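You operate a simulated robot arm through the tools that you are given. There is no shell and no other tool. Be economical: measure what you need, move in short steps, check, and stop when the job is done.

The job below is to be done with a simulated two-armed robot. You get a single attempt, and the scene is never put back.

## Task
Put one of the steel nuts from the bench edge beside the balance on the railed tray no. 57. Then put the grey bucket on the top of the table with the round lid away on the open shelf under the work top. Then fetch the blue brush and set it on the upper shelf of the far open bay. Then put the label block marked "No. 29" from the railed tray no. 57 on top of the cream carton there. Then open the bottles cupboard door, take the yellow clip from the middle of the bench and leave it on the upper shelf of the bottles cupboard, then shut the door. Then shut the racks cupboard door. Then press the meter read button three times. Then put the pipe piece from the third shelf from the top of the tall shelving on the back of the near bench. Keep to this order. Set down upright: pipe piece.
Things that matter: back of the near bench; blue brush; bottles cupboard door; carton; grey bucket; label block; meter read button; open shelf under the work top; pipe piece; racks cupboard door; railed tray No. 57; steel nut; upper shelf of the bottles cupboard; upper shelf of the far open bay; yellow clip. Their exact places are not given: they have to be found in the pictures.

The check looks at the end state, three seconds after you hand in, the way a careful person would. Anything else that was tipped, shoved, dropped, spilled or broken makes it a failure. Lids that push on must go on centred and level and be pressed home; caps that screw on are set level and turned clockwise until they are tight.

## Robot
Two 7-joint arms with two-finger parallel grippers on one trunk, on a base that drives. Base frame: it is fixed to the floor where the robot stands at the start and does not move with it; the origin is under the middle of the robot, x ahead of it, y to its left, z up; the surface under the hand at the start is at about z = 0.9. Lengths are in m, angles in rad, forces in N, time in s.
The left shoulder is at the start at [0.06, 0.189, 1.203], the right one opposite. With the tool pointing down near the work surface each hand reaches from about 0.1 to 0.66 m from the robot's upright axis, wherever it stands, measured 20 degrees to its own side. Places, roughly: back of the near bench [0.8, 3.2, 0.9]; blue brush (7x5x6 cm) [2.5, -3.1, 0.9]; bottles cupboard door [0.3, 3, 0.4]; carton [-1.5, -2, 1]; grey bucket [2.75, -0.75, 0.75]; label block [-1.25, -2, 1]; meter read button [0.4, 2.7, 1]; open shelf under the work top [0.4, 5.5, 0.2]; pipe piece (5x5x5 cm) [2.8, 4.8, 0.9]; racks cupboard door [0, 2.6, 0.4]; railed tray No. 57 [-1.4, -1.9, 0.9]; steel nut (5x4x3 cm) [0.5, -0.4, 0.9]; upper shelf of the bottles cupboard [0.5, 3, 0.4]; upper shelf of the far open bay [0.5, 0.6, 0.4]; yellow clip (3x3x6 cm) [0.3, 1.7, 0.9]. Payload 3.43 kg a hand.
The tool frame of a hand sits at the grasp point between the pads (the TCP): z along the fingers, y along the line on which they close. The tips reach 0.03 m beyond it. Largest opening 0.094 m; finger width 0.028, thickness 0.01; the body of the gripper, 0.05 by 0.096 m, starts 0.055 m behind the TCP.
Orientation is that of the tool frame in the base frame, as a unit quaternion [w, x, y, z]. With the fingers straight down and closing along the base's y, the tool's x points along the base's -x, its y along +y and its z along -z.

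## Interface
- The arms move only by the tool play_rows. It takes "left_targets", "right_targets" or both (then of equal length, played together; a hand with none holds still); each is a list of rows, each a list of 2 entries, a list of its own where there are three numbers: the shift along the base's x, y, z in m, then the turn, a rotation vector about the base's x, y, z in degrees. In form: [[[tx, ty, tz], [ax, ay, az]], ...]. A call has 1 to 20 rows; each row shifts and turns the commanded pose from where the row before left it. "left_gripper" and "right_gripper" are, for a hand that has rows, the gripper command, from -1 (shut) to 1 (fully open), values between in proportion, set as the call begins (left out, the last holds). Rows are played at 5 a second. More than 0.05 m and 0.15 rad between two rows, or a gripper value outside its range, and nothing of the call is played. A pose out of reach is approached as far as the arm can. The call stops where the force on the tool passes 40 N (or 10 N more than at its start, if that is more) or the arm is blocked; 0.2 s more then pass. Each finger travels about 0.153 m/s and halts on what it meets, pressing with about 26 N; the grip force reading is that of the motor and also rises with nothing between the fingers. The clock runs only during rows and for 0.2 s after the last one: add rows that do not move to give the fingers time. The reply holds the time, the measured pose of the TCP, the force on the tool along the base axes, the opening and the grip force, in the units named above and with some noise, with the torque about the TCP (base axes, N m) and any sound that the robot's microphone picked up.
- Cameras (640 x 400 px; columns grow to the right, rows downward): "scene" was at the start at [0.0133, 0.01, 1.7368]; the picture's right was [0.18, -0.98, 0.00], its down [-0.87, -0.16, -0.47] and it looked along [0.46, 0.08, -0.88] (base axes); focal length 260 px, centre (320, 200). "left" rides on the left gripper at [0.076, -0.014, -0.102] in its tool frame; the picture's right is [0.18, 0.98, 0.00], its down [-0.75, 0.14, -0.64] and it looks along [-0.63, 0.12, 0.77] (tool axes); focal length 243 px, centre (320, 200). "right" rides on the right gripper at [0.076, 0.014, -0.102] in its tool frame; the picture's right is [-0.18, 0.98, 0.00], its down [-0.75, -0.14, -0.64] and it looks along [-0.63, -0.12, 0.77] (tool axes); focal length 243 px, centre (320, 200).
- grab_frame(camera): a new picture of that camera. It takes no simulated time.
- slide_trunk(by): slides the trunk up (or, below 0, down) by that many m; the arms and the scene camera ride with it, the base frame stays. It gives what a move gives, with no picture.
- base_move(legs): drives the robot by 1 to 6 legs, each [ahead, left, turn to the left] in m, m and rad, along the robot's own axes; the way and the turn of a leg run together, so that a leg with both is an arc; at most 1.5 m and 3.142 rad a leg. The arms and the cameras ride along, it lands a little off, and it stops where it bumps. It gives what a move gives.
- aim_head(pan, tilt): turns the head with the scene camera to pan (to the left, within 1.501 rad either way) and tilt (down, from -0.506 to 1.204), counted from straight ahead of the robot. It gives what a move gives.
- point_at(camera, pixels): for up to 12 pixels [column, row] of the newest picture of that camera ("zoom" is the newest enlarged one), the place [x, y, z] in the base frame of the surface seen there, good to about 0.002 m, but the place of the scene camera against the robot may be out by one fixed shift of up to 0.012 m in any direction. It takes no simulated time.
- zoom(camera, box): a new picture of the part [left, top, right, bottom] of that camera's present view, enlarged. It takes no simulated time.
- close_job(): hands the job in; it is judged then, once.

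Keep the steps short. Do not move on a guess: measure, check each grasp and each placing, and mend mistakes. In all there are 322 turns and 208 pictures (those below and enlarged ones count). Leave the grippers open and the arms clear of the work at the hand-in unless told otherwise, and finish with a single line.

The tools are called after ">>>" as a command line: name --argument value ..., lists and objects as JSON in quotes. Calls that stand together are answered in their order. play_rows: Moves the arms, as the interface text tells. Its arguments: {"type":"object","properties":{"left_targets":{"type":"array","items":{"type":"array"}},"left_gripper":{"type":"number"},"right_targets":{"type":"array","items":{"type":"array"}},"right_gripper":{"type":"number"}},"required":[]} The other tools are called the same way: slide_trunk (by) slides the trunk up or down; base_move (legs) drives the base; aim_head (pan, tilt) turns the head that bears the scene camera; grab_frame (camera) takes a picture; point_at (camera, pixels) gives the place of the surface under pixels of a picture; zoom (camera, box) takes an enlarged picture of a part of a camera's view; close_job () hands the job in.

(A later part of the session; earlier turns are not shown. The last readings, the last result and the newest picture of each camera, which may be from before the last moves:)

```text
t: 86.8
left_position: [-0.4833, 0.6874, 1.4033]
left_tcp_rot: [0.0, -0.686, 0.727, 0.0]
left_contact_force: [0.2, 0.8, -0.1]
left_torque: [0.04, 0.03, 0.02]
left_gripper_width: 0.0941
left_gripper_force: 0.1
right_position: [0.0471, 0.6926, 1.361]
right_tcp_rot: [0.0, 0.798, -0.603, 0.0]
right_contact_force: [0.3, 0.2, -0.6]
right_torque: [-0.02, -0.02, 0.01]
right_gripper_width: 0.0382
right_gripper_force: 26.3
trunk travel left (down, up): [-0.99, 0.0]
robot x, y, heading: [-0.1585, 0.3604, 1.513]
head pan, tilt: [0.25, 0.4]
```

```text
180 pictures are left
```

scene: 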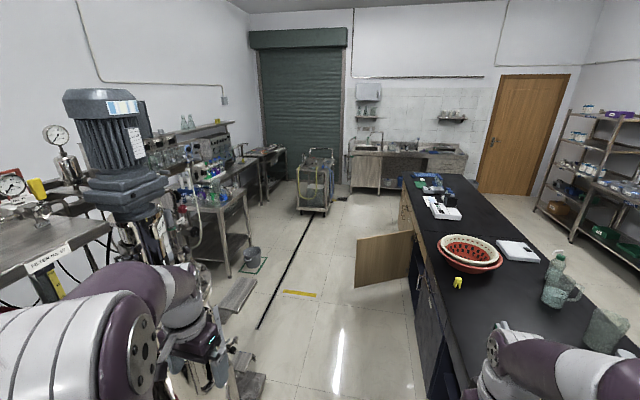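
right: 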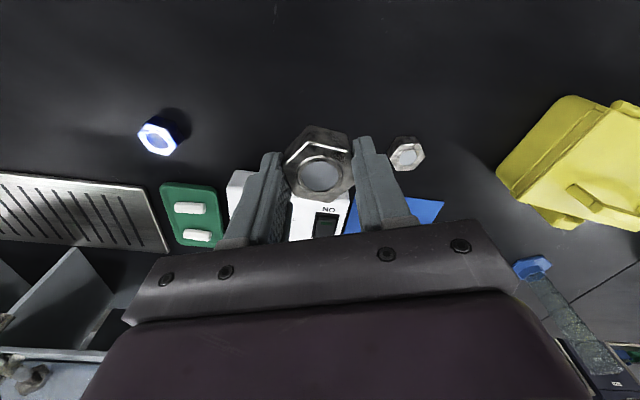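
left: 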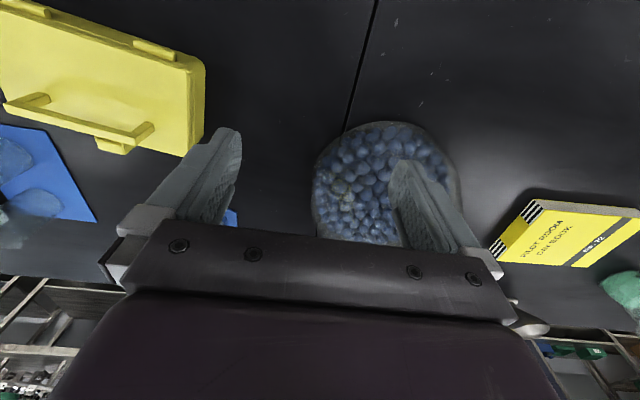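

>>> point_at --camera "scene" --pixels '[[228, 275], [245, 245], [240, 290], [275, 210], [356, 285], [410, 280], [190, 300], [215, 130], [150, 130], [250, 160], [240, 350], [280, 60]]'

>>> zoom --camera "scene" --box '[0, 60, 300, 330]'

```text
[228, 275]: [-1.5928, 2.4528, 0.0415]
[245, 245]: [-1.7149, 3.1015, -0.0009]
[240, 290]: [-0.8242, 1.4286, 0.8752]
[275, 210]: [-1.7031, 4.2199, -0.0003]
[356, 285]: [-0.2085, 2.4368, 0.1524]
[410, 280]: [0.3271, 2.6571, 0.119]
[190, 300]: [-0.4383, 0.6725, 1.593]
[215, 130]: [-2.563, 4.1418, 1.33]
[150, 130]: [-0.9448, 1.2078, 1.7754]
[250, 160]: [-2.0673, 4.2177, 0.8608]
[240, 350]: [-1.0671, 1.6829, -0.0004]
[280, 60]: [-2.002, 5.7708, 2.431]
```

```text
1.48 times, centred on (150, 195) of scene
```

zoom: 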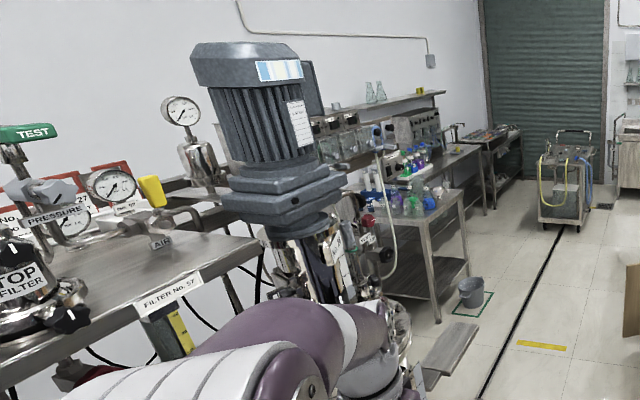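

>>> base_move --legs '[[0, 0.1, 0.057], [1.4, 0.0, 0]]'

>>> aim_head --pan 1.4 --tilt 0.5

>>> grab_frame --camera "scene"

```text
t: 94.5
left_position: [-0.5928, 2.0554, 1.4046]
left_tcp_rot: [0.0, -0.705, 0.709, 0.0]
left_contact_force: [0.2, 1.0, -0.1]
left_torque: [0.02, 0.01, 0.02]
left_gripper_width: 0.0942
left_gripper_force: 0.0
right_position: [-0.0638, 2.086, 1.362]
right_tcp_rot: [-0.001, 0.813, -0.583, 0.0]
right_contact_force: [0.1, 0.0, -1.3]
right_torque: [0.02, 0.03, 0.0]
right_gripper_width: 0.0384
right_gripper_force: 25.6
trunk travel left (down, up): [-0.99, 0.0]
robot x, y, heading: [-0.2546, 1.7455, 1.567]
head pan, tilt: [0.25, 0.4]
```

```text
t: 95.9
left_position: [-0.5933, 2.055, 1.403]
left_tcp_rot: [0.0, -0.705, 0.709, -0.001]
left_contact_force: [-0.5, 0.2, -0.4]
left_torque: [0.0, 0.03, -0.03]
left_gripper_width: 0.0937
left_gripper_force: 0.1
right_position: [-0.0639, 2.0867, 1.3613]
right_tcp_rot: [0.001, 0.812, -0.583, 0.0]
right_contact_force: [0.1, -0.9, -1.1]
right_torque: [0.02, 0.01, 0.04]
right_gripper_width: 0.0387
right_gripper_force: 25.8
trunk travel left (down, up): [-0.99, 0.0]
robot x, y, heading: [-0.247, 1.747, 1.565]
head pan, tilt: [1.4, 0.499]
```

```text
178 pictures are left
```

scene: 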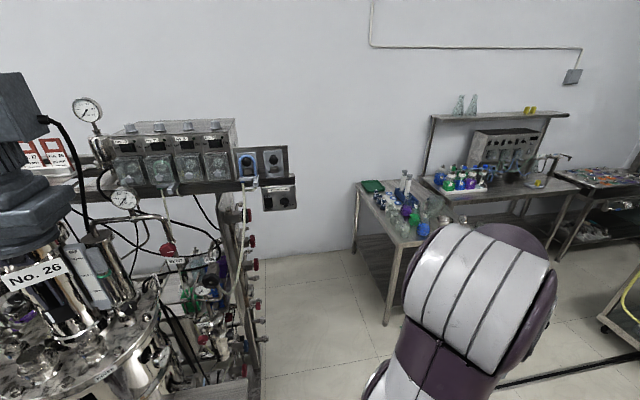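

There's an opening between the rig end and the table. Measure it.

>>> point_at --camera "scene" --pixels '[[300, 300], [265, 380], [255, 320], [385, 322], [350, 250], [300, 260], [265, 275], [360, 192], [295, 195], [240, 390], [150, 180], [215, 330]]'

>>> aim_head --pan 0.9 --tilt 0.9

>>> grab_frame --camera "scene"

```text
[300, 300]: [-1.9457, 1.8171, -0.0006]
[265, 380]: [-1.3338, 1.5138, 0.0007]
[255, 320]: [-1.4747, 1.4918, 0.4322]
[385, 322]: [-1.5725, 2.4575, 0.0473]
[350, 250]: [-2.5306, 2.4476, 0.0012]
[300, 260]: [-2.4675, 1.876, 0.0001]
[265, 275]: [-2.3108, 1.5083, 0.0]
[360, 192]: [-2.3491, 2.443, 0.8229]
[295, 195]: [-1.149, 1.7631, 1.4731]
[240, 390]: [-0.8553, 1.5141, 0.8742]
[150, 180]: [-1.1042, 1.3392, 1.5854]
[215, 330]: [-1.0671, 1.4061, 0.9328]
```

```text
t: 96.8
left_position: [-0.5931, 2.0553, 1.403]
left_tcp_rot: [0.0, -0.704, 0.71, 0.0]
left_contact_force: [0.2, 0.9, -0.2]
left_torque: [-0.03, 0.0, 0.0]
left_gripper_width: 0.0937
left_gripper_force: 0.1
right_position: [-0.064, 2.0866, 1.3603]
right_tcp_rot: [-0.001, 0.812, -0.583, -0.001]
right_contact_force: [0.3, -0.1, -1.5]
right_torque: [0.0, -0.02, -0.05]
right_gripper_width: 0.0384
right_gripper_force: 25.8
trunk travel left (down, up): [-0.99, 0.0]
robot x, y, heading: [-0.2545, 1.7497, 1.564]
head pan, tilt: [0.901, 0.901]
```

```text
177 pictures are left
```

scene: 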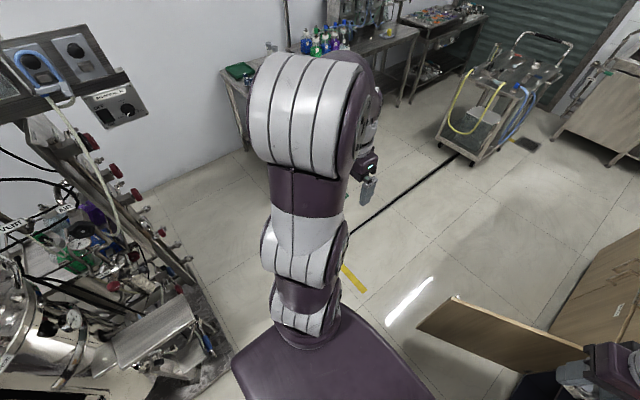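

>>> point_at --camera "scene" --pixels '[[310, 110], [262, 120], [345, 130], [275, 260], [300, 180], [285, 330], [240, 375], [120, 110], [130, 80], [590, 380]]'

```text
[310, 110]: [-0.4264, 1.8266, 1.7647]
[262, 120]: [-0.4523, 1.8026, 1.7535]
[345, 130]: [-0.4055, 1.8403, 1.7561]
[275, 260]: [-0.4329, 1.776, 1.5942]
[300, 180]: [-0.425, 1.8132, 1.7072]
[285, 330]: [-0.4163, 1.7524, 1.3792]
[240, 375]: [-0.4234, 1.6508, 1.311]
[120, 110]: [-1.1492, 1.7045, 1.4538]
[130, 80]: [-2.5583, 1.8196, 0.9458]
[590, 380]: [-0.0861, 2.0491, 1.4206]
```

The elbows ride high (z 1.76) and the switch box at (-1.15,1.75,1.45) would be near. I'll bring the left hand in, lower the trunk, then move to the centre line y≈1.98 of the gap and face -x.

>>> play_rows --left_targets '[[[0.04, 0, 0], [0, 0, 0]], [[0.04, 0, 0], [0, 0, 0]], [[0.04, 0, 0], [0, 0, 0]], [[0, 0, 0], [0, 0, 0]]]'

>>> slide_trunk --by -0.4

>>> base_move --legs '[[0.23, 0, 0], [0, 0, 1.57]]'

>>> aim_head --pan 0 --tilt 0.4

>>> grab_frame --camera "scene"

```text
t: 97.8
left_position: [-0.4744, 2.0564, 1.4035]
left_tcp_rot: [-0.001, -0.705, 0.709, 0.0]
left_contact_force: [0.0, -0.5, 0.8]
left_torque: [0.0, 0.01, 0.03]
left_gripper_width: 0.0943
left_gripper_force: 0.1
right_position: [-0.0641, 2.0877, 1.3613]
right_tcp_rot: [0.0, 0.813, -0.583, 0.0]
right_contact_force: [0.3, 0.5, -2.3]
right_torque: [0.01, 0.0, 0.03]
right_gripper_width: 0.0383
right_gripper_force: 26.1
trunk travel left (down, up): [-0.99, 0.0]
robot x, y, heading: [-0.25, 1.7503, 1.562]
head pan, tilt: [0.901, 0.901]
```

```text
t: 101.6
left_position: [-0.4744, 2.0553, 1.0044]
left_tcp_rot: [0.0, -0.705, 0.71, 0.0]
left_contact_force: [0.1, 0.9, 0.1]
left_torque: [-0.03, -0.02, 0.01]
left_gripper_width: 0.094
left_gripper_force: 0.0
right_position: [-0.0641, 2.0867, 0.9599]
right_tcp_rot: [0.001, 0.813, -0.583, 0.0]
right_contact_force: [-0.2, 0.0, -0.6]
right_torque: [0.01, -0.01, 0.03]
right_gripper_width: 0.0384
right_gripper_force: 25.9
trunk travel left (down, up): [-0.59, 0.4]
robot x, y, heading: [-0.25, 1.7497, 1.564]
head pan, tilt: [0.901, 0.901]
```

```text
t: 107.2
left_position: [-0.5581, 1.7582, 1.0041]
left_tcp_rot: [0.0, 1.0, -0.002, -0.001]
left_contact_force: [-0.5, 1.3, -0.4]
left_torque: [-0.01, 0.0, -0.04]
left_gripper_width: 0.0939
left_gripper_force: 0.0
right_position: [-0.5895, 2.1682, 0.9608]
right_tcp_rot: [0.0, 0.987, 0.163, 0.001]
right_contact_force: [0.4, 0.0, -1.1]
right_torque: [0.01, 0.02, -0.03]
right_gripper_width: 0.0379
right_gripper_force: 26.3
trunk travel left (down, up): [-0.59, 0.4]
robot x, y, heading: [-0.2503, 1.9771, 3.139]
head pan, tilt: [0.901, 0.901]
```

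```text
t: 108.4
left_position: [-0.558, 1.7573, 1.0048]
left_tcp_rot: [0.0, 1.0, -0.002, 0.0]
left_contact_force: [-0.3, 0.2, -0.5]
left_torque: [-0.02, 0.01, -0.01]
left_gripper_width: 0.0937
left_gripper_force: 0.0
right_position: [-0.5887, 2.1671, 0.9609]
right_tcp_rot: [0.0, 0.986, 0.164, 0.0]
right_contact_force: [0.7, 0.8, 0.0]
right_torque: [-0.01, -0.01, -0.02]
right_gripper_width: 0.038
right_gripper_force: 25.9
trunk travel left (down, up): [-0.59, 0.4]
robot x, y, heading: [-0.2503, 1.9792, 3.139]
head pan, tilt: [0.0, 0.4]
```

```text
176 pictures are left
```

scene: 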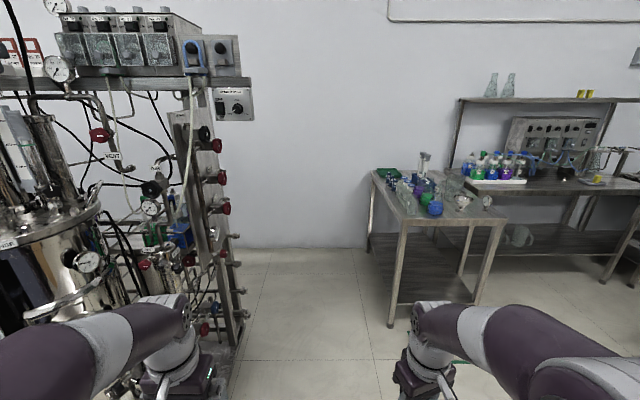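

Clear floor ahead. Drive forward with a slight right shift, in stages.

>>> base_move --legs '[[0.9, -0.03, 0]]'

>>> aim_head --pan 0.7 --tilt 0.5

>>> grab_frame --camera "scene"

```text
t: 113.2
left_position: [-1.4701, 1.7976, 1.0046]
left_tcp_rot: [0.0, 1.0, -0.005, 0.0]
left_contact_force: [-0.5, 1.2, 0.4]
left_torque: [0.01, 0.01, 0.02]
left_gripper_width: 0.0939
left_gripper_force: 0.0
right_position: [-1.4969, 2.2076, 0.961]
right_tcp_rot: [0.0, 0.987, 0.16, 0.001]
right_contact_force: [-0.4, 0.0, -1.1]
right_torque: [0.0, -0.02, 0.02]
right_gripper_width: 0.0383
right_gripper_force: 26.4
trunk travel left (down, up): [-0.59, 0.4]
robot x, y, heading: [-1.1584, 2.0218, 3.131]
head pan, tilt: [0.0, 0.4]
```

```text
t: 114.2
left_position: [-1.4685, 1.7977, 1.0044]
left_tcp_rot: [-0.001, 1.0, -0.006, 0.0]
left_contact_force: [0.6, -0.7, -0.2]
left_torque: [-0.01, 0.0, 0.03]
left_gripper_width: 0.094
left_gripper_force: 0.1
right_position: [-1.497, 2.2081, 0.9605]
right_tcp_rot: [0.0, 0.987, 0.16, 0.0]
right_contact_force: [0.2, 1.2, -1.0]
right_torque: [0.03, -0.02, 0.0]
right_gripper_width: 0.0384
right_gripper_force: 26.1
trunk travel left (down, up): [-0.59, 0.4]
robot x, y, heading: [-1.1618, 2.0234, 3.129]
head pan, tilt: [0.7, 0.499]
```

```text
175 pictures are left
```

scene: 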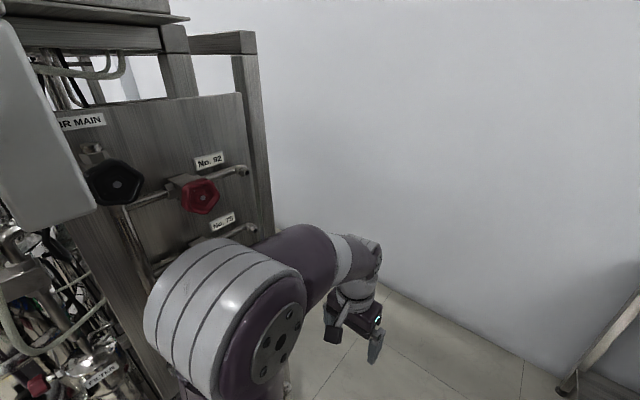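

>>> point_at --camera "scene" --pixels '[[200, 195], [110, 180], [230, 290], [160, 310], [245, 230], [255, 150], [60, 390], [70, 100]]'

```text
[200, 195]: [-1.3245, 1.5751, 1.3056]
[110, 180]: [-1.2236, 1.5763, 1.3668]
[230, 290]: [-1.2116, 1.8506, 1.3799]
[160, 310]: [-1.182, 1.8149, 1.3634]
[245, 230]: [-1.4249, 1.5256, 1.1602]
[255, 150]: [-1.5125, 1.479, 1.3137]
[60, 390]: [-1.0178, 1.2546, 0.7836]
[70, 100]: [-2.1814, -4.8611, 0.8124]
```

Clear by ~0.2 m. Continue to x≈-2.05.

>>> base_move --legs '[[0.86, 0.0, 0]]'

>>> aim_head --pan 1.5 --tilt 0.4

>>> grab_frame --camera "scene"

```text
t: 118.8
left_position: [-2.3245, 1.7983, 1.0045]
left_tcp_rot: [0.001, 1.0, 0.0, 0.001]
left_contact_force: [0.8, -0.3, -0.2]
left_torque: [0.01, 0.0, 0.0]
left_gripper_width: 0.0939
left_gripper_force: 0.1
right_position: [-2.3588, 2.2083, 0.9607]
right_tcp_rot: [0.0, 0.986, 0.166, 0.001]
right_contact_force: [-0.1, 0.6, -1.2]
right_torque: [0.0, -0.03, 0.01]
right_gripper_width: 0.0382
right_gripper_force: 25.8
trunk travel left (down, up): [-0.59, 0.4]
robot x, y, heading: [-2.016, 2.0224, -3.142]
head pan, tilt: [0.7, 0.499]
```

```text
t: 119.9
left_position: [-2.3243, 1.7987, 1.0047]
left_tcp_rot: [0.0, 1.0, 0.0, 0.0]
left_contact_force: [-0.4, -0.1, 0.0]
left_torque: [0.06, 0.02, 0.01]
left_gripper_width: 0.0941
left_gripper_force: 0.2
right_position: [-2.3572, 2.2081, 0.9612]
right_tcp_rot: [0.0, 0.986, 0.166, 0.0]
right_contact_force: [0.8, -0.2, -1.0]
right_torque: [-0.01, 0.01, -0.03]
right_gripper_width: 0.0383
right_gripper_force: 26.0
trunk travel left (down, up): [-0.59, 0.4]
robot x, y, heading: [-2.0193, 2.0233, -3.139]
head pan, tilt: [1.499, 0.4]
```

```text
174 pictures are left
```

scene: 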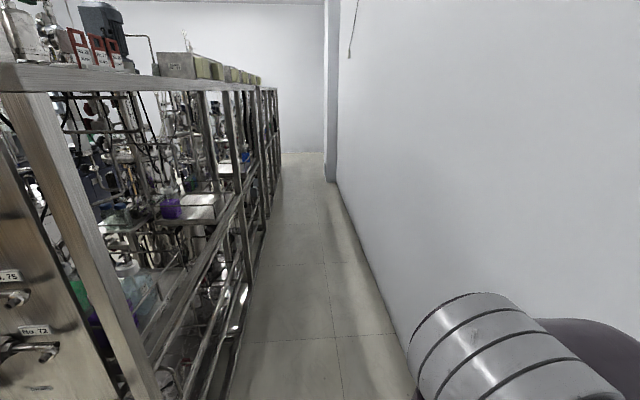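

A clear aisle behind the rigs. Turn left to face -y and drive.

>>> base_move --legs '[[0, 0, 1.57], [1.3, 0, 0]]'

>>> aim_head --pan 0.1 --tilt 0.5

>>> grab_frame --camera "scene"

```text
t: 130.2
left_position: [-1.7996, 0.4217, 1.0032]
left_tcp_rot: [0.0, 0.708, 0.706, 0.0]
left_contact_force: [0.4, 0.6, -0.6]
left_torque: [0.0, 0.02, -0.02]
left_gripper_width: 0.0938
left_gripper_force: 0.1
right_position: [-2.2099, 0.39, 0.9595]
right_tcp_rot: [0.0, 0.581, 0.814, 0.0]
right_contact_force: [0.0, -0.2, -1.2]
right_torque: [0.0, 0.0, 0.02]
right_gripper_width: 0.0383
right_gripper_force: 26.1
trunk travel left (down, up): [-0.59, 0.4]
robot x, y, heading: [-2.0252, 0.7272, -1.574]
head pan, tilt: [1.499, 0.4]
```

```text
t: 131.8
left_position: [-1.7996, 0.4217, 1.0037]
left_tcp_rot: [0.0, 0.708, 0.706, 0.0]
left_contact_force: [0.2, -0.8, 0.0]
left_torque: [-0.04, -0.03, 0.03]
left_gripper_width: 0.0937
left_gripper_force: 0.0
right_position: [-2.2104, 0.3904, 0.9606]
right_tcp_rot: [0.0, 0.581, 0.814, 0.0]
right_contact_force: [-0.9, -0.7, 0.4]
right_torque: [0.0, 0.04, 0.05]
right_gripper_width: 0.0383
right_gripper_force: 25.6
trunk travel left (down, up): [-0.59, 0.4]
robot x, y, heading: [-2.0247, 0.7235, -1.576]
head pan, tilt: [0.099, 0.499]
```

```text
173 pictures are left
```

scene: 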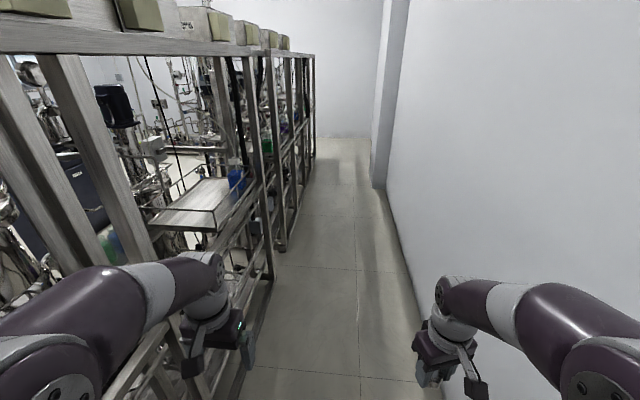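

>>> base_move --legs '[[1.3, 0, 0], [0.8, 0, 0]]'

>>> aim_head --pan 0.9 --tilt 0.6

>>> grab_frame --camera "scene"

```text
t: 142.2
left_position: [-1.8051, -1.6731, 1.0038]
left_tcp_rot: [0.001, 0.711, 0.704, 0.0]
left_contact_force: [0.5, -0.4, 1.1]
left_torque: [0.01, -0.03, 0.01]
left_gripper_width: 0.0941
left_gripper_force: 0.0
right_position: [-2.2155, -1.7023, 0.9605]
right_tcp_rot: [-0.001, 0.584, 0.812, 0.001]
right_contact_force: [0.6, 0.1, -1.5]
right_torque: [-0.02, 0.01, -0.01]
right_gripper_width: 0.0383
right_gripper_force: 25.8
trunk travel left (down, up): [-0.59, 0.4]
robot x, y, heading: [-2.0226, -1.3643, -1.58]
head pan, tilt: [0.099, 0.499]
```

```text
t: 143.3
left_position: [-1.8055, -1.673, 1.0047]
left_tcp_rot: [0.0, 0.711, 0.704, 0.0]
left_contact_force: [-0.4, 0.0, -0.4]
left_torque: [0.01, 0.01, -0.01]
left_gripper_width: 0.0941
left_gripper_force: 0.0
right_position: [-2.2157, -1.7018, 0.9608]
right_tcp_rot: [0.0, 0.584, 0.812, 0.0]
right_contact_force: [-0.1, -0.3, -2.0]
right_torque: [0.01, -0.03, -0.03]
right_gripper_width: 0.0384
right_gripper_force: 26.4
trunk travel left (down, up): [-0.59, 0.4]
robot x, y, heading: [-2.028, -1.3647, -1.58]
head pan, tilt: [0.901, 0.6]
```

```text
172 pictures are left
```

scene: 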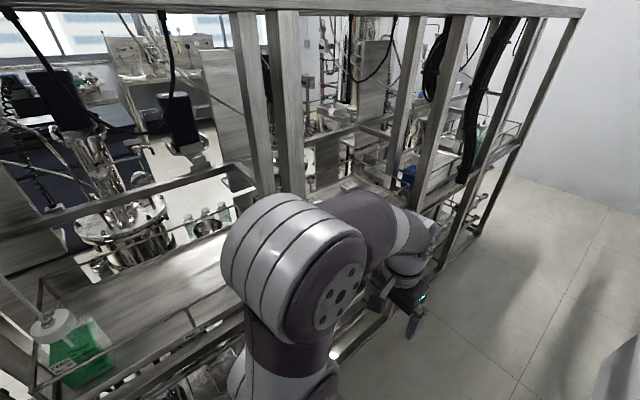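

>>> base_move --legs '[[0.55, 0, 0], [0, 0, 1.57]]'

>>> aim_head --pan 0 --tilt 0.7

>>> grab_frame --camera "scene"

```text
t: 150.3
left_position: [-1.7248, -1.693, 1.0029]
left_tcp_rot: [0.0, 0.007, 1.0, 0.0]
left_contact_force: [0.8, 0.0, 0.2]
left_torque: [0.0, 0.0, 0.03]
left_gripper_width: 0.0939
left_gripper_force: 0.1
right_position: [-1.6992, -2.1051, 0.9608]
right_tcp_rot: [0.0, -0.158, 0.987, 0.001]
right_contact_force: [-0.5, -0.7, -0.8]
right_torque: [0.05, 0.03, -0.04]
right_gripper_width: 0.0383
right_gripper_force: 26.2
trunk travel left (down, up): [-0.59, 0.4]
robot x, y, heading: [-2.0333, -1.9178, -0.01]
head pan, tilt: [0.901, 0.6]
```

```text
t: 151.5
left_position: [-1.725, -1.6928, 1.0031]
left_tcp_rot: [0.0, 0.008, 1.0, 0.0]
left_contact_force: [1.5, 0.3, 0.4]
left_torque: [-0.03, -0.02, -0.01]
left_gripper_width: 0.0937
left_gripper_force: 0.1
right_position: [-1.6975, -2.1043, 0.9608]
right_tcp_rot: [0.0, -0.159, 0.987, 0.001]
right_contact_force: [-0.3, 0.2, -0.6]
right_torque: [0.02, -0.01, 0.02]
right_gripper_width: 0.0383
right_gripper_force: 25.9
trunk travel left (down, up): [-0.59, 0.4]
robot x, y, heading: [-2.031, -1.913, -0.012]
head pan, tilt: [0.0, 0.7]
```

```text
171 pictures are left
```

scene: 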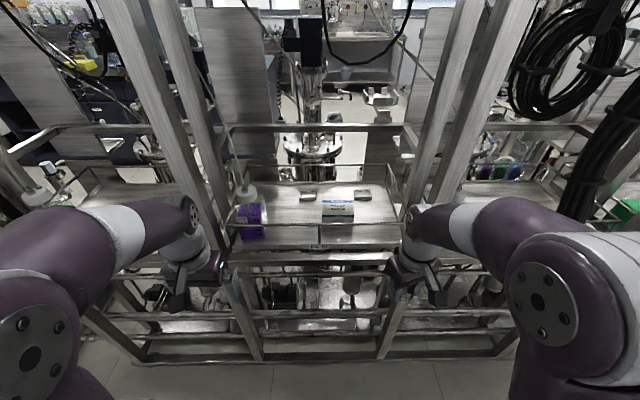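

The tray with carton (337,207), label blocks (309,195), (362,195) and a purple bottle (247,218) is ahead. Zoom and measure.

>>> zoom --camera "scene" --box '[220, 170, 420, 270]'

>>> point_at --camera "zoom" --pixels '[[280, 80], [450, 80], [370, 100], [370, 135], [80, 150], [200, 190], [500, 180], [320, 235], [320, 250], [370, 66], [150, 265], [580, 120]]'

>>> point_at --camera "scene" --pixels '[[210, 100], [170, 60], [240, 300], [300, 355], [400, 330], [440, 80], [250, 60], [310, 20], [480, 100]]'

```text
3.20 times, centred on (320, 220) of scene
```

zoom: 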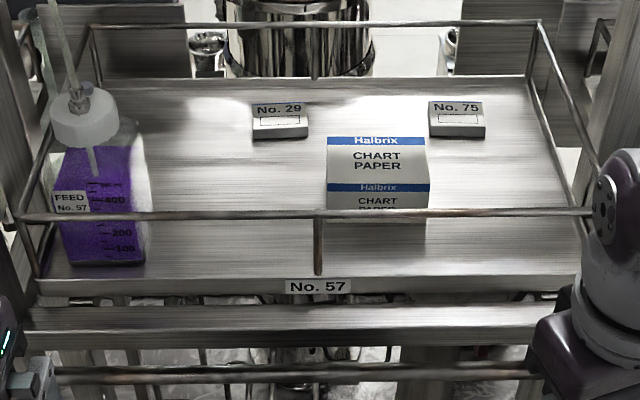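

```text
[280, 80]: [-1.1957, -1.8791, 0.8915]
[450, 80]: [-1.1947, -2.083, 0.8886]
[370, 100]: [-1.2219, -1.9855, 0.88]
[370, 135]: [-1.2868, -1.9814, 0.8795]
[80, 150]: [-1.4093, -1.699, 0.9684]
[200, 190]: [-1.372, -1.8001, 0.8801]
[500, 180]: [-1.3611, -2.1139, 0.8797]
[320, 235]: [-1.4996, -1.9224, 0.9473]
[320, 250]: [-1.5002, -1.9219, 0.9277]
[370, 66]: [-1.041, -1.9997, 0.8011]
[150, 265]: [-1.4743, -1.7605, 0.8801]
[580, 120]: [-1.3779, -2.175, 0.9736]
```

```text
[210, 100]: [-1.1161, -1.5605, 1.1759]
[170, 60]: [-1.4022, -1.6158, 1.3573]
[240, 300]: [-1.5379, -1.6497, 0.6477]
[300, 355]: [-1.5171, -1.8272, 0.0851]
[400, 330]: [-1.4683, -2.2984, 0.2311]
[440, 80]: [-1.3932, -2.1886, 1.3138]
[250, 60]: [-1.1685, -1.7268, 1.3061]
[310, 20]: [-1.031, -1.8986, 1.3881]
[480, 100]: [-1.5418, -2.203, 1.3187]
```

Tray No. 57 is clear. I'll raise both hands, pull the left back, then drive closer.

>>> play_rows --left_targets '[[[-0.04, 0, 0.03], [0, 0, 0]], [[-0.04, 0, 0.03], [0, 0, 0]], [[-0.04, 0, 0.03], [0, 0, 0]], [[0, 0, 0], [0, 0, 0]]]' --right_targets '[[[0, 0, 0.05], [0, 0, 0]], [[0, 0, 0.05], [0, 0, 0]], [[0, 0, 0.03], [0, 0, 0]], [[0, 0, 0], [0, 0, 0]]]'

>>> base_move --legs '[[0.14, 0.1, 0.01]]'

>>> grab_frame --camera "right"

```text
t: 152.5
left_position: [-1.7595, -1.6854, 1.0034]
left_tcp_rot: [0.0, 0.007, 1.0, 0.0]
left_contact_force: [-0.6, 0.4, 1.4]
left_torque: [0.01, -0.03, 0.04]
left_gripper_width: 0.094
left_gripper_force: 0.0
left hand out of reach, approached as far as the arm can: row 1, 2, 3
right_position: [-1.7001, -2.1024, 1.0054]
right_tcp_rot: [-0.001, -0.158, 0.987, 0.0]
right_contact_force: [-0.2, 0.5, -1.3]
right_torque: [0.0, 0.03, 0.01]
right_gripper_width: 0.0383
right_gripper_force: 25.9
right hand out of reach, approached as far as the arm can: row 1, 2, 3
trunk travel left (down, up): [-0.59, 0.4]
robot x, y, heading: [-2.0335, -1.9122, -0.018]
head pan, tilt: [0.0, 0.7]
```

```text
t: 154.0
left_position: [-1.6211, -1.5851, 1.0037]
left_tcp_rot: [0.0, 0.001, 1.0, 0.0]
left_contact_force: [1.0, 0.0, 0.6]
left_torque: [0.0, 0.04, -0.03]
left_gripper_width: 0.0942
left_gripper_force: 0.0
right_position: [-1.5573, -2.0015, 1.0056]
right_tcp_rot: [-0.001, -0.164, 0.987, 0.0]
right_contact_force: [-0.1, -0.3, -1.7]
right_torque: [0.02, 0.02, 0.01]
right_gripper_width: 0.0382
right_gripper_force: 25.7
trunk travel left (down, up): [-0.59, 0.4]
robot x, y, heading: [-1.8934, -1.8162, -0.002]
head pan, tilt: [0.0, 0.7]
```

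```text
169 pictures are left
```

right: 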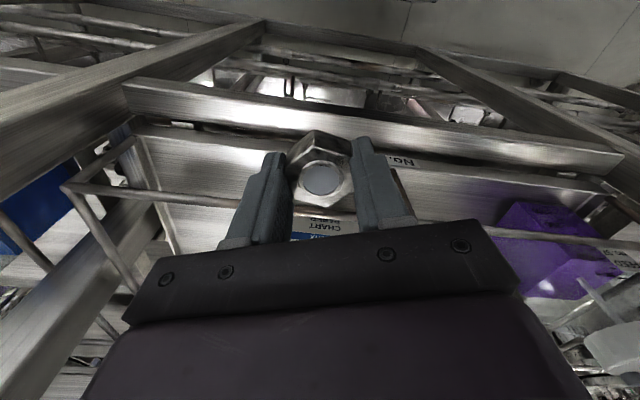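

Raise the trunk by 0.1 for clearance, then move over the tray.

>>> slide_trunk --by 0.1

>>> play_rows --right_targets '[[[0, 0.04, 0], [0, 0, 0]], [[0.02, 0.04, 0], [0, 0, 0]], [[0.04, 0.02, 0], [0, 0, 0]], [[0.04, 0.02, 0], [0, 0, 0]], [[0.04, 0.02, 0], [0, 0, 0]], [[0.035, 0.012, 0], [0, 0, 0]], [[0, 0, 0], [0, 0, 0]]]'

>>> grab_frame --camera "right"

>>> grab_frame --camera "scene"

```text
t: 155.3
left_position: [-1.6212, -1.5849, 1.1023]
left_tcp_rot: [0.0, 0.004, 1.0, 0.0]
left_contact_force: [-0.2, -0.5, 0.3]
left_torque: [-0.01, -0.03, -0.02]
left_gripper_width: 0.094
left_gripper_force: 0.0
right_position: [-1.5579, -2.0015, 1.1046]
right_tcp_rot: [0.0, -0.163, 0.987, -0.001]
right_contact_force: [0.3, -0.4, -1.1]
right_torque: [0.01, -0.03, -0.02]
right_gripper_width: 0.0384
right_gripper_force: 25.6
trunk travel left (down, up): [-0.69, 0.3]
robot x, y, heading: [-1.8945, -1.8143, 0.001]
head pan, tilt: [0.0, 0.7]
```

```text
t: 156.9
left_position: [-1.6215, -1.5865, 1.1034]
left_tcp_rot: [0.0, 0.001, 1.0, 0.0]
left_contact_force: [-0.3, 0.4, -1.0]
left_torque: [-0.02, -0.02, 0.0]
left_gripper_width: 0.094
left_gripper_force: 0.0
right_position: [-1.4195, -1.8628, 1.0379]
right_tcp_rot: [0.0, -0.163, 0.987, -0.001]
right_contact_force: [-1.2, -0.2, -0.9]
right_torque: [-0.02, -0.02, 0.02]
right_gripper_width: 0.0382
right_gripper_force: 26.2
right hand out of reach, approached as far as the arm can: row 2, 3, 4, 5, 6
trunk travel left (down, up): [-0.69, 0.3]
robot x, y, heading: [-1.893, -1.8134, 0.002]
head pan, tilt: [0.0, 0.7]
```

```text
168 pictures are left
```

right: 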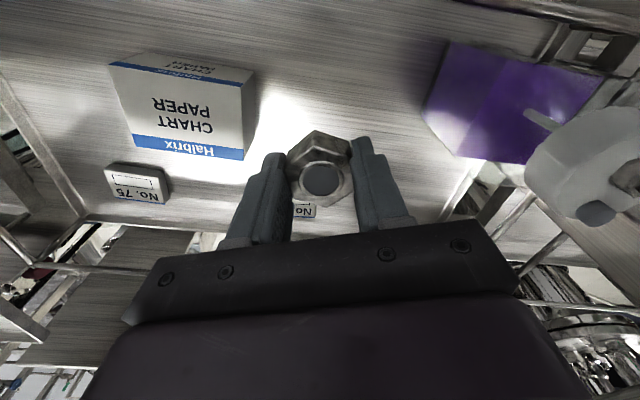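

```text
167 pictures are left
```

scene: 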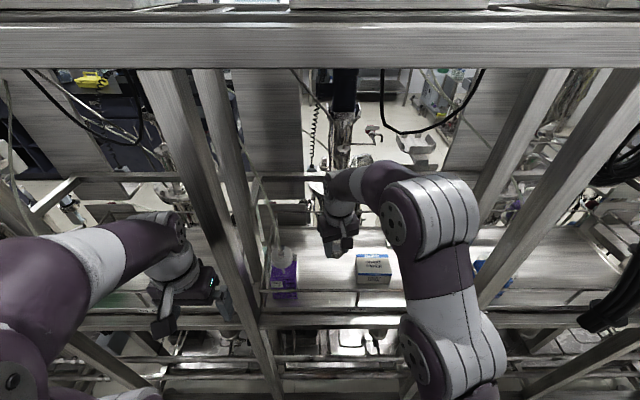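

Now move down a bit and see how the commanded pose follows.

>>> play_rows --right_targets '[[[0, 0, -0.03], [0, 0, 0]], [[0, 0, 0], [0, 0, 0]]]'

>>> point_at --camera "right" --pixels '[[190, 110], [120, 75], [250, 80], [240, 155], [140, 140], [280, 80], [430, 110], [360, 90], [140, 170], [305, 210], [590, 215]]'

```text
t: 157.5
left_position: [-1.6215, -1.5855, 1.1024]
left_tcp_rot: [0.0, 0.002, 1.0, 0.001]
left_contact_force: [0.3, -0.1, 0.0]
left_torque: [0.03, 0.01, 0.02]
left_gripper_width: 0.0942
left_gripper_force: 0.1
right_position: [-1.4178, -1.8619, 1.0072]
right_tcp_rot: [0.001, -0.164, 0.987, 0.001]
right_contact_force: [0.0, 0.1, -1.4]
right_torque: [-0.02, 0.02, -0.01]
right_gripper_width: 0.0382
right_gripper_force: 25.7
trunk travel left (down, up): [-0.69, 0.3]
robot x, y, heading: [-1.8927, -1.8149, -0.005]
head pan, tilt: [0.0, 0.7]
```

```text
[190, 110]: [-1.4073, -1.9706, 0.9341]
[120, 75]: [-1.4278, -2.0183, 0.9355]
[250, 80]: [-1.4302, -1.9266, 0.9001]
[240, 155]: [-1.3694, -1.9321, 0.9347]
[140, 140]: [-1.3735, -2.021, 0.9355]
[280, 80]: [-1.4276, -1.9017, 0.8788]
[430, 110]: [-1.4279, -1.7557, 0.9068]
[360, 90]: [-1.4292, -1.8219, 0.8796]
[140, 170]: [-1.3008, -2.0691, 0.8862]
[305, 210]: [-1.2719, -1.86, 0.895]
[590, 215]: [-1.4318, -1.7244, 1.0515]
```

Carton spans y -1.93…-2.02, bottle starts y -1.756; the midpoint is -1.843. Shift there and lower to z 0.917.

>>> play_rows --right_targets '[[[0.02, 0.018, 0], [0, 0, 0]], [[0, 0, -0.03], [0, 0, 0]], [[0, 0, -0.03], [0, 0, 0]], [[0, 0, -0.02], [0, 0, 0]], [[0, 0, 0], [0, 0, 0]], [[0, 0, 0], [0, 0, 0]]]'

```text
t: 158.9
left_position: [-1.6228, -1.5859, 1.1041]
left_tcp_rot: [0.0, 0.001, 1.0, 0.0]
left_contact_force: [-0.3, -0.2, 0.0]
left_torque: [-0.02, -0.01, -0.01]
left_gripper_width: 0.0938
left_gripper_force: 0.2
right_position: [-1.3997, -1.8428, 0.9271]
right_tcp_rot: [-0.001, -0.163, 0.987, 0.0]
right_contact_force: [0.4, -0.5, -1.3]
right_torque: [0.01, -0.03, -0.03]
right_gripper_width: 0.0383
right_gripper_force: 26.1
trunk travel left (down, up): [-0.69, 0.3]
robot x, y, heading: [-1.8942, -1.8163, -0.005]
head pan, tilt: [0.0, 0.7]
```

>>> play_rows --right_targets '[[[0, 0, -0.008], [0, 0, 0]], [[0, 0, -0.003], [0, 0, 0]], [[0, 0, 0], [0, 0, 0]], [[0, 0, 0], [0, 0, 0]]]'

>>> grab_frame --camera "right"

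```text
t: 159.9
left_position: [-1.6226, -1.5855, 1.1041]
left_tcp_rot: [0.0, 0.003, 1.0, 0.0]
left_contact_force: [0.0, 0.0, -0.5]
left_torque: [-0.01, 0.01, -0.01]
left_gripper_width: 0.0939
left_gripper_force: 0.0
right_position: [-1.3995, -1.8429, 0.9168]
right_tcp_rot: [0.0, -0.164, 0.986, -0.001]
right_contact_force: [-1.0, -0.2, -0.9]
right_torque: [-0.02, -0.04, -0.01]
right_gripper_width: 0.0384
right_gripper_force: 25.9
trunk travel left (down, up): [-0.69, 0.3]
robot x, y, heading: [-1.8975, -1.8168, -0.002]
head pan, tilt: [0.0, 0.7]
```

```text
166 pictures are left
```

right: 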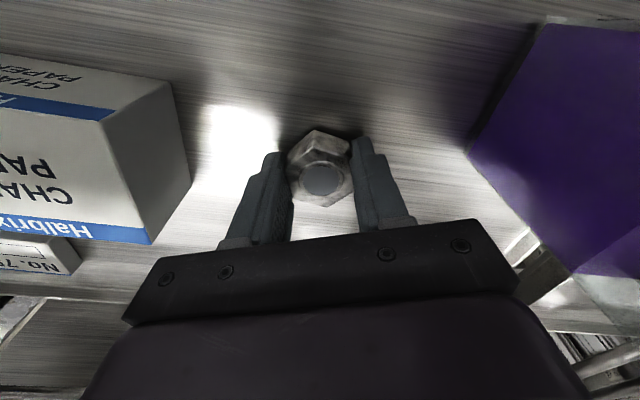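

>>> play_rows --right_targets '[[[0, 0, -0.002], [0, 0, 0]], [[0, 0, 0], [0, 0, 0]]]'

>>> play_rows --right_targets '[[[0, 0, 0], [0, 0, 0]], [[0, 0, 0], [0, 0, 0]]]' --right_gripper 0.3

>>> play_rows --right_targets '[[[0, 0, 0.03], [0, 0, 0]], [[0, 0, 0.04], [0, 0, 0]], [[0, 0, 0.04], [0, 0, 0]], [[0, 0, 0], [0, 0, 0]]]'

>>> grab_frame --camera "right"

```text
t: 160.5
left_position: [-1.6229, -1.5853, 1.1028]
left_tcp_rot: [0.0, 0.002, 1.0, 0.0]
left_contact_force: [0.1, -1.2, -0.1]
left_torque: [-0.01, -0.03, 0.01]
left_gripper_width: 0.0938
left_gripper_force: 0.0
right_position: [-1.3991, -1.8442, 0.915]
right_tcp_rot: [0.001, -0.163, 0.987, 0.0]
right_contact_force: [-0.1, -0.6, -1.5]
right_torque: [-0.01, 0.03, 0.0]
right_gripper_width: 0.0383
right_gripper_force: 26.3
trunk travel left (down, up): [-0.69, 0.3]
robot x, y, heading: [-1.8932, -1.8182, -0.004]
head pan, tilt: [0.0, 0.7]
```

```text
t: 161.1
left_position: [-1.6215, -1.5852, 1.1016]
left_tcp_rot: [0.0, 0.001, 1.0, 0.0]
left_contact_force: [0.2, -0.4, 0.2]
left_torque: [-0.04, 0.02, 0.01]
left_gripper_width: 0.094
left_gripper_force: 0.1
right_position: [-1.3994, -1.8428, 0.9146]
right_tcp_rot: [0.0, -0.163, 0.987, 0.0]
right_contact_force: [0.6, 0.1, 0.9]
right_torque: [0.0, 0.0, 0.02]
right_gripper_width: 0.0613
right_gripper_force: 0.1
trunk travel left (down, up): [-0.69, 0.3]
robot x, y, heading: [-1.8942, -1.8127, -0.003]
head pan, tilt: [0.0, 0.7]
```

```text
t: 162.1
left_position: [-1.622, -1.5861, 1.1031]
left_tcp_rot: [0.0, 0.002, 1.0, 0.001]
left_contact_force: [-0.3, 0.1, 0.0]
left_torque: [-0.02, 0.05, 0.0]
left_gripper_width: 0.094
left_gripper_force: 0.0
right_position: [-1.403, -1.8466, 1.0195]
right_tcp_rot: [0.0, -0.163, 0.987, 0.0]
right_contact_force: [0.0, 0.3, 0.2]
right_torque: [0.01, 0.02, 0.05]
right_gripper_width: 0.0612
right_gripper_force: 0.1
right hand out of reach, approached as far as the arm can: row 3
trunk travel left (down, up): [-0.69, 0.3]
robot x, y, heading: [-1.8957, -1.8125, -0.005]
head pan, tilt: [0.0, 0.7]
```

```text
165 pictures are left
```

right: 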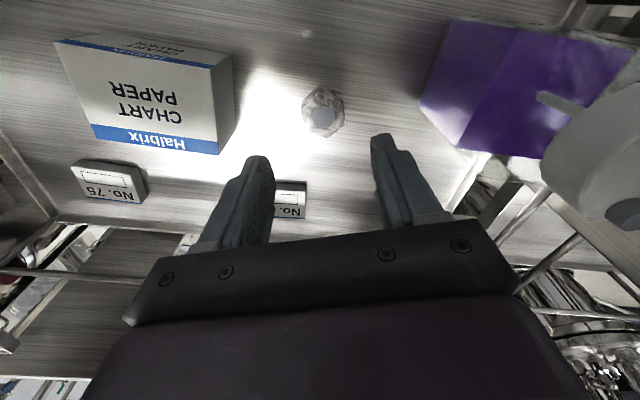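

The nut is on the tray. Next, the bucket. I'll retract the right hand, back out and leave along the aisle.

>>> play_rows --right_targets '[[[-0.04, -0.02, 0], [0, 0, 0]], [[-0.04, -0.03, 0], [0, 0, 0]], [[-0.04, -0.03, 0], [0, 0, 0]], [[-0.04, -0.03, 0.02], [0, 0, 0]], [[-0.03, -0.03, 0.02], [0, 0, 0]], [[0, 0, 0], [0, 0, 0]]]'

>>> base_move --legs '[[-0.14, 0, 0], [0, 0, 1.57], [1.4, 0, 0]]'

```text
refused: row 4 steps farther than a row can; nothing moved
```

```text
t: 164.8
left_position: [-1.8529, -1.5088, 1.104]
left_tcp_rot: [-0.001, -0.165, 0.986, 0.0]
left_contact_force: [0.6, -0.6, -0.4]
left_torque: [0.02, -0.01, 0.0]
left_gripper_width: 0.0942
left_gripper_force: 0.1
right_position: [-1.5573, -1.6912, 1.0187]
right_tcp_rot: [-0.004, -0.32, 0.948, -0.005]
right_contact_force: [1.3, -4.4, -0.7]
right_torque: [0.51, 0.12, -0.18]
right_gripper_width: 0.061
right_gripper_force: 0.1
trunk travel left (down, up): [-0.69, 0.3]
robot x, y, heading: [-2.0306, -1.816, 0.338]
head pan, tilt: [0.0, 0.7]
stopped in leg 2: the force on the tool passed its limit at 116 N (the readings are from after the stop); the commanded pose is now the measured one
```

A row was refused and the hand then met the rack post. I'll undo the turn and check the tray.

>>> base_move --legs '[[0, 0, -0.34]]'

>>> grab_frame --camera "scene"

```text
t: 166.2
left_position: [-1.7601, -1.586, 1.1027]
left_tcp_rot: [-0.001, 0.004, 1.0, 0.0]
left_contact_force: [-0.2, 0.4, -0.2]
left_torque: [0.01, 0.02, 0.0]
left_gripper_width: 0.0942
left_gripper_force: 0.1
right_position: [-1.544, -1.8542, 1.0201]
right_tcp_rot: [-0.005, -0.156, 0.988, -0.004]
right_contact_force: [0.2, 0.4, -0.5]
right_torque: [0.02, -0.02, 0.0]
right_gripper_width: 0.061
right_gripper_force: 0.1
trunk travel left (down, up): [-0.69, 0.3]
robot x, y, heading: [-2.0324, -1.8122, -0.011]
head pan, tilt: [0.0, 0.7]
```

```text
164 pictures are left
```

scene: 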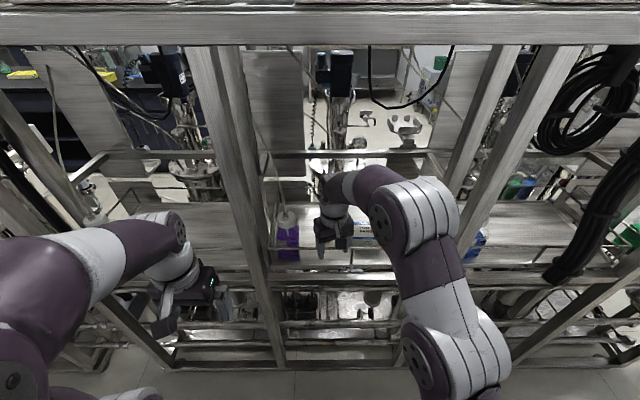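

Nothing on the tray was disturbed. Retract the right hand in smaller rows now.

>>> play_rows --right_targets '[[[-0.03, -0.03, 0], [0, 0, 0]], [[-0.03, -0.03, 0], [0, 0, 0]], [[-0.03, -0.03, 0.02], [0, 0, 0]], [[-0.03, -0.03, 0.02], [0, 0, 0]], [[-0.03, 0, 0], [0, 0, 0]], [[-0.03, 0, 0], [0, 0, 0]], [[0, 0, 0], [0, 0, 0]]]' --right_gripper 1

```text
t: 167.8
left_position: [-1.7606, -1.5857, 1.1025]
left_tcp_rot: [-0.001, 0.004, 1.0, 0.0]
left_contact_force: [-0.3, -0.2, -0.1]
left_torque: [0.01, 0.0, -0.02]
left_gripper_width: 0.0941
left_gripper_force: 0.1
right_position: [-1.7228, -1.9743, 1.0588]
right_tcp_rot: [-0.004, -0.155, 0.988, -0.003]
right_contact_force: [0.0, -0.2, -0.5]
right_torque: [-0.01, 0.01, 0.02]
right_gripper_width: 0.0939
right_gripper_force: 0.0
trunk travel left (down, up): [-0.69, 0.3]
robot x, y, heading: [-2.0317, -1.8158, -0.003]
head pan, tilt: [0.0, 0.7]
```

>>> base_move --legs '[[0, 0, 1.57], [1.4, 0, 0], [1.0, 0, 0]]'

```text
t: 183.5
left_position: [-2.3112, 0.8584, 1.103]
left_tcp_rot: [0.0, 0.718, -0.696, 0.0]
left_contact_force: [0.6, -0.3, 0.2]
left_torque: [-0.04, 0.01, 0.0]
left_gripper_width: 0.094
left_gripper_force: 0.1
right_position: [-1.9243, 0.9109, 1.0596]
right_tcp_rot: [0.0, 0.82, -0.572, 0.006]
right_contact_force: [0.5, -1.5, 0.9]
right_torque: [-0.02, -0.02, 0.0]
right_gripper_width: 0.0938
right_gripper_force: 0.2
trunk travel left (down, up): [-0.69, 0.3]
robot x, y, heading: [-2.0722, 0.5916, 1.598]
head pan, tilt: [0.0, 0.7]
```

>>> slide_trunk --by -0.1

>>> base_move --legs '[[0, -0.02, -0.03], [1.43, 0, 0], [0, 0, -1.57]]'

```text
t: 184.8
left_position: [-2.3096, 0.8584, 1.0043]
left_tcp_rot: [0.0, 0.718, -0.696, 0.001]
left_contact_force: [0.3, -0.5, 0.2]
left_torque: [0.01, 0.0, 0.01]
left_gripper_width: 0.0941
left_gripper_force: 0.0
right_position: [-1.9238, 0.9115, 0.9591]
right_tcp_rot: [0.0, 0.82, -0.573, 0.007]
right_contact_force: [1.1, 0.7, 0.5]
right_torque: [-0.02, 0.03, 0.0]
right_gripper_width: 0.0941
right_gripper_force: 0.0
trunk travel left (down, up): [-0.59, 0.4]
robot x, y, heading: [-2.0699, 0.5924, 1.604]
head pan, tilt: [0.0, 0.7]
```

```text
t: 196.1
left_position: [-1.7839, 2.2427, 1.003]
left_tcp_rot: [0.0, -0.003, 1.0, 0.0]
left_contact_force: [-0.2, 0.1, -0.3]
left_torque: [-0.01, -0.01, -0.02]
left_gripper_width: 0.0942
left_gripper_force: 0.1
right_position: [-1.7408, 1.8546, 0.9596]
right_tcp_rot: [-0.004, -0.162, 0.987, -0.004]
right_contact_force: [0.2, 0.2, -0.5]
right_torque: [-0.01, -0.05, 0.03]
right_gripper_width: 0.0939
right_gripper_force: 0.0
trunk travel left (down, up): [-0.59, 0.4]
robot x, y, heading: [-2.0529, 2.0095, 0.002]
head pan, tilt: [0.0, 0.7]
```

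>>> base_move --legs '[[1.3, 0, 0], [0.43, 0, 0], [0, 0, -1.57]]'

>>> aim_head --pan 0.0 --tilt 0.5

>>> grab_frame --camera "scene"

```text
t: 208.7
left_position: [-0.1018, 1.7113, 1.0038]
left_tcp_rot: [0.0, 0.718, 0.696, 0.0]
left_contact_force: [-1.3, -0.1, 0.5]
left_torque: [0.0, 0.03, -0.02]
left_gripper_width: 0.094
left_gripper_force: 0.1
right_position: [-0.4916, 1.6852, 0.9591]
right_tcp_rot: [-0.007, 0.598, 0.801, 0.001]
right_contact_force: [0.0, -0.4, -0.6]
right_torque: [0.0, -0.02, -0.07]
right_gripper_width: 0.0943
right_gripper_force: 0.1
trunk travel left (down, up): [-0.59, 0.4]
robot x, y, heading: [-0.3267, 1.9946, -1.604]
head pan, tilt: [0.0, 0.7]
```

```text
t: 209.4
left_position: [-0.1022, 1.7132, 1.004]
left_tcp_rot: [0.0, 0.718, 0.696, 0.001]
left_contact_force: [-0.4, -0.1, 0.4]
left_torque: [0.0, 0.02, -0.02]
left_gripper_width: 0.094
left_gripper_force: 0.0
right_position: [-0.491, 1.6861, 0.9592]
right_tcp_rot: [-0.007, 0.598, 0.801, 0.0]
right_contact_force: [0.0, 0.4, 0.2]
right_torque: [-0.01, 0.01, -0.01]
right_gripper_width: 0.0938
right_gripper_force: 0.1
trunk travel left (down, up): [-0.59, 0.4]
robot x, y, heading: [-0.3243, 1.9926, -1.602]
head pan, tilt: [0.0, 0.499]
```

```text
163 pictures are left
```

scene: 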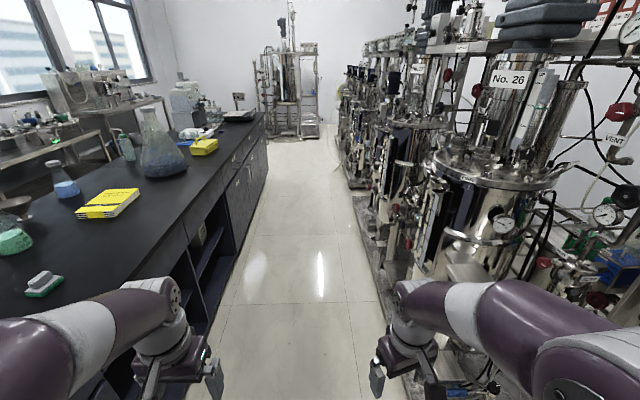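

>>> base_move --legs '[[1.2, 0.05, 0.03], [1.2, 0, 0], [1.1, 0, 0]]'

>>> aim_head --pan 1.3 --tilt 0.5

>>> grab_frame --camera "scene"

```text
t: 226.4
left_position: [-0.0708, -1.7727, 1.003]
left_tcp_rot: [0.0, 0.707, 0.707, -0.001]
left_contact_force: [0.3, 1.1, 0.9]
left_torque: [-0.01, -0.01, -0.03]
left_gripper_width: 0.0939
left_gripper_force: 0.1
right_position: [-0.4593, -1.8148, 0.9596]
right_tcp_rot: [-0.006, 0.585, 0.811, 0.001]
right_contact_force: [-0.9, -0.9, -1.3]
right_torque: [0.02, -0.04, -0.02]
right_gripper_width: 0.094
right_gripper_force: 0.0
trunk travel left (down, up): [-0.59, 0.4]
robot x, y, heading: [-0.3038, -1.5023, -1.574]
head pan, tilt: [0.0, 0.499]
```

```text
t: 227.9
left_position: [-0.0729, -1.7736, 1.0025]
left_tcp_rot: [0.0, 0.707, 0.707, 0.0]
left_contact_force: [-0.5, 0.9, 0.6]
left_torque: [0.01, 0.0, 0.0]
left_gripper_width: 0.0939
left_gripper_force: 0.0
right_position: [-0.459, -1.8135, 0.9591]
right_tcp_rot: [-0.006, 0.585, 0.811, -0.001]
right_contact_force: [0.3, -0.5, 0.6]
right_torque: [-0.01, -0.01, -0.02]
right_gripper_width: 0.0941
right_gripper_force: 0.1
trunk travel left (down, up): [-0.59, 0.4]
robot x, y, heading: [-0.3044, -1.5045, -1.568]
head pan, tilt: [1.3, 0.499]
```

```text
162 pictures are left
```

scene: 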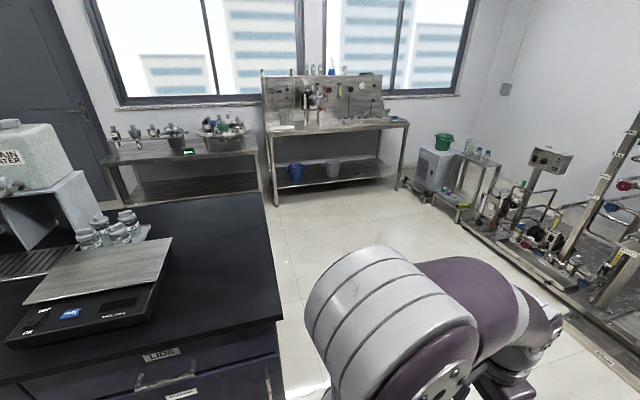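

>>> base_move --legs '[[0, 0, 1.57], [1.4, 0.0, 0]]'

>>> aim_head --pan 0.35 --tilt 0.5

>>> grab_frame --camera "scene"

```text
t: 234.7
left_position: [0.3249, -1.2582, 1.0021]
left_tcp_rot: [-0.001, -0.011, 1.0, 0.001]
left_contact_force: [-0.3, 0.2, 0.1]
left_torque: [0.0, 0.0, 0.0]
left_gripper_width: 0.094
left_gripper_force: 0.1
right_position: [0.3718, -1.6444, 0.9574]
right_tcp_rot: [-0.004, -0.17, 0.985, -0.003]
right_contact_force: [-0.4, 0.4, 0.5]
right_torque: [0.01, -0.03, 0.01]
right_gripper_width: 0.0939
right_gripper_force: 0.1
trunk travel left (down, up): [-0.59, 0.4]
robot x, y, heading: [0.0585, -1.4965, 0.019]
head pan, tilt: [1.3, 0.499]
stopped in leg 2: the robot was blocked; the commanded pose is now the measured one
```

```text
t: 235.9
left_position: [0.3241, -1.2574, 1.0022]
left_tcp_rot: [-0.001, -0.011, 1.0, 0.001]
left_contact_force: [-0.5, 0.5, 0.1]
left_torque: [-0.01, -0.01, 0.03]
left_gripper_width: 0.094
left_gripper_force: 0.0
right_position: [0.3722, -1.6454, 0.9579]
right_tcp_rot: [-0.006, -0.169, 0.986, -0.005]
right_contact_force: [0.8, -0.2, 0.3]
right_torque: [-0.02, 0.0, 0.01]
right_gripper_width: 0.0938
right_gripper_force: 0.0
trunk travel left (down, up): [-0.59, 0.4]
robot x, y, heading: [0.0598, -1.4951, 0.023]
head pan, tilt: [0.351, 0.499]
```

```text
161 pictures are left
```

scene: 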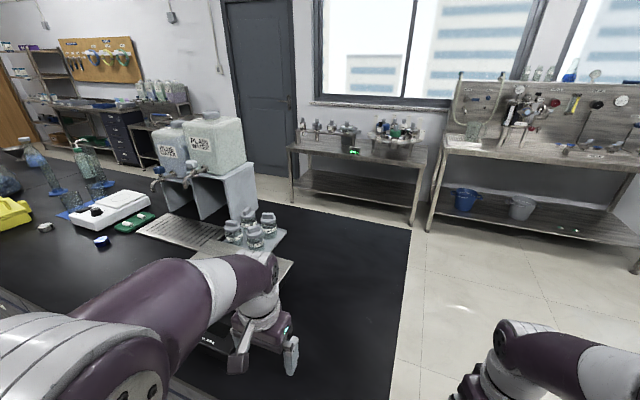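

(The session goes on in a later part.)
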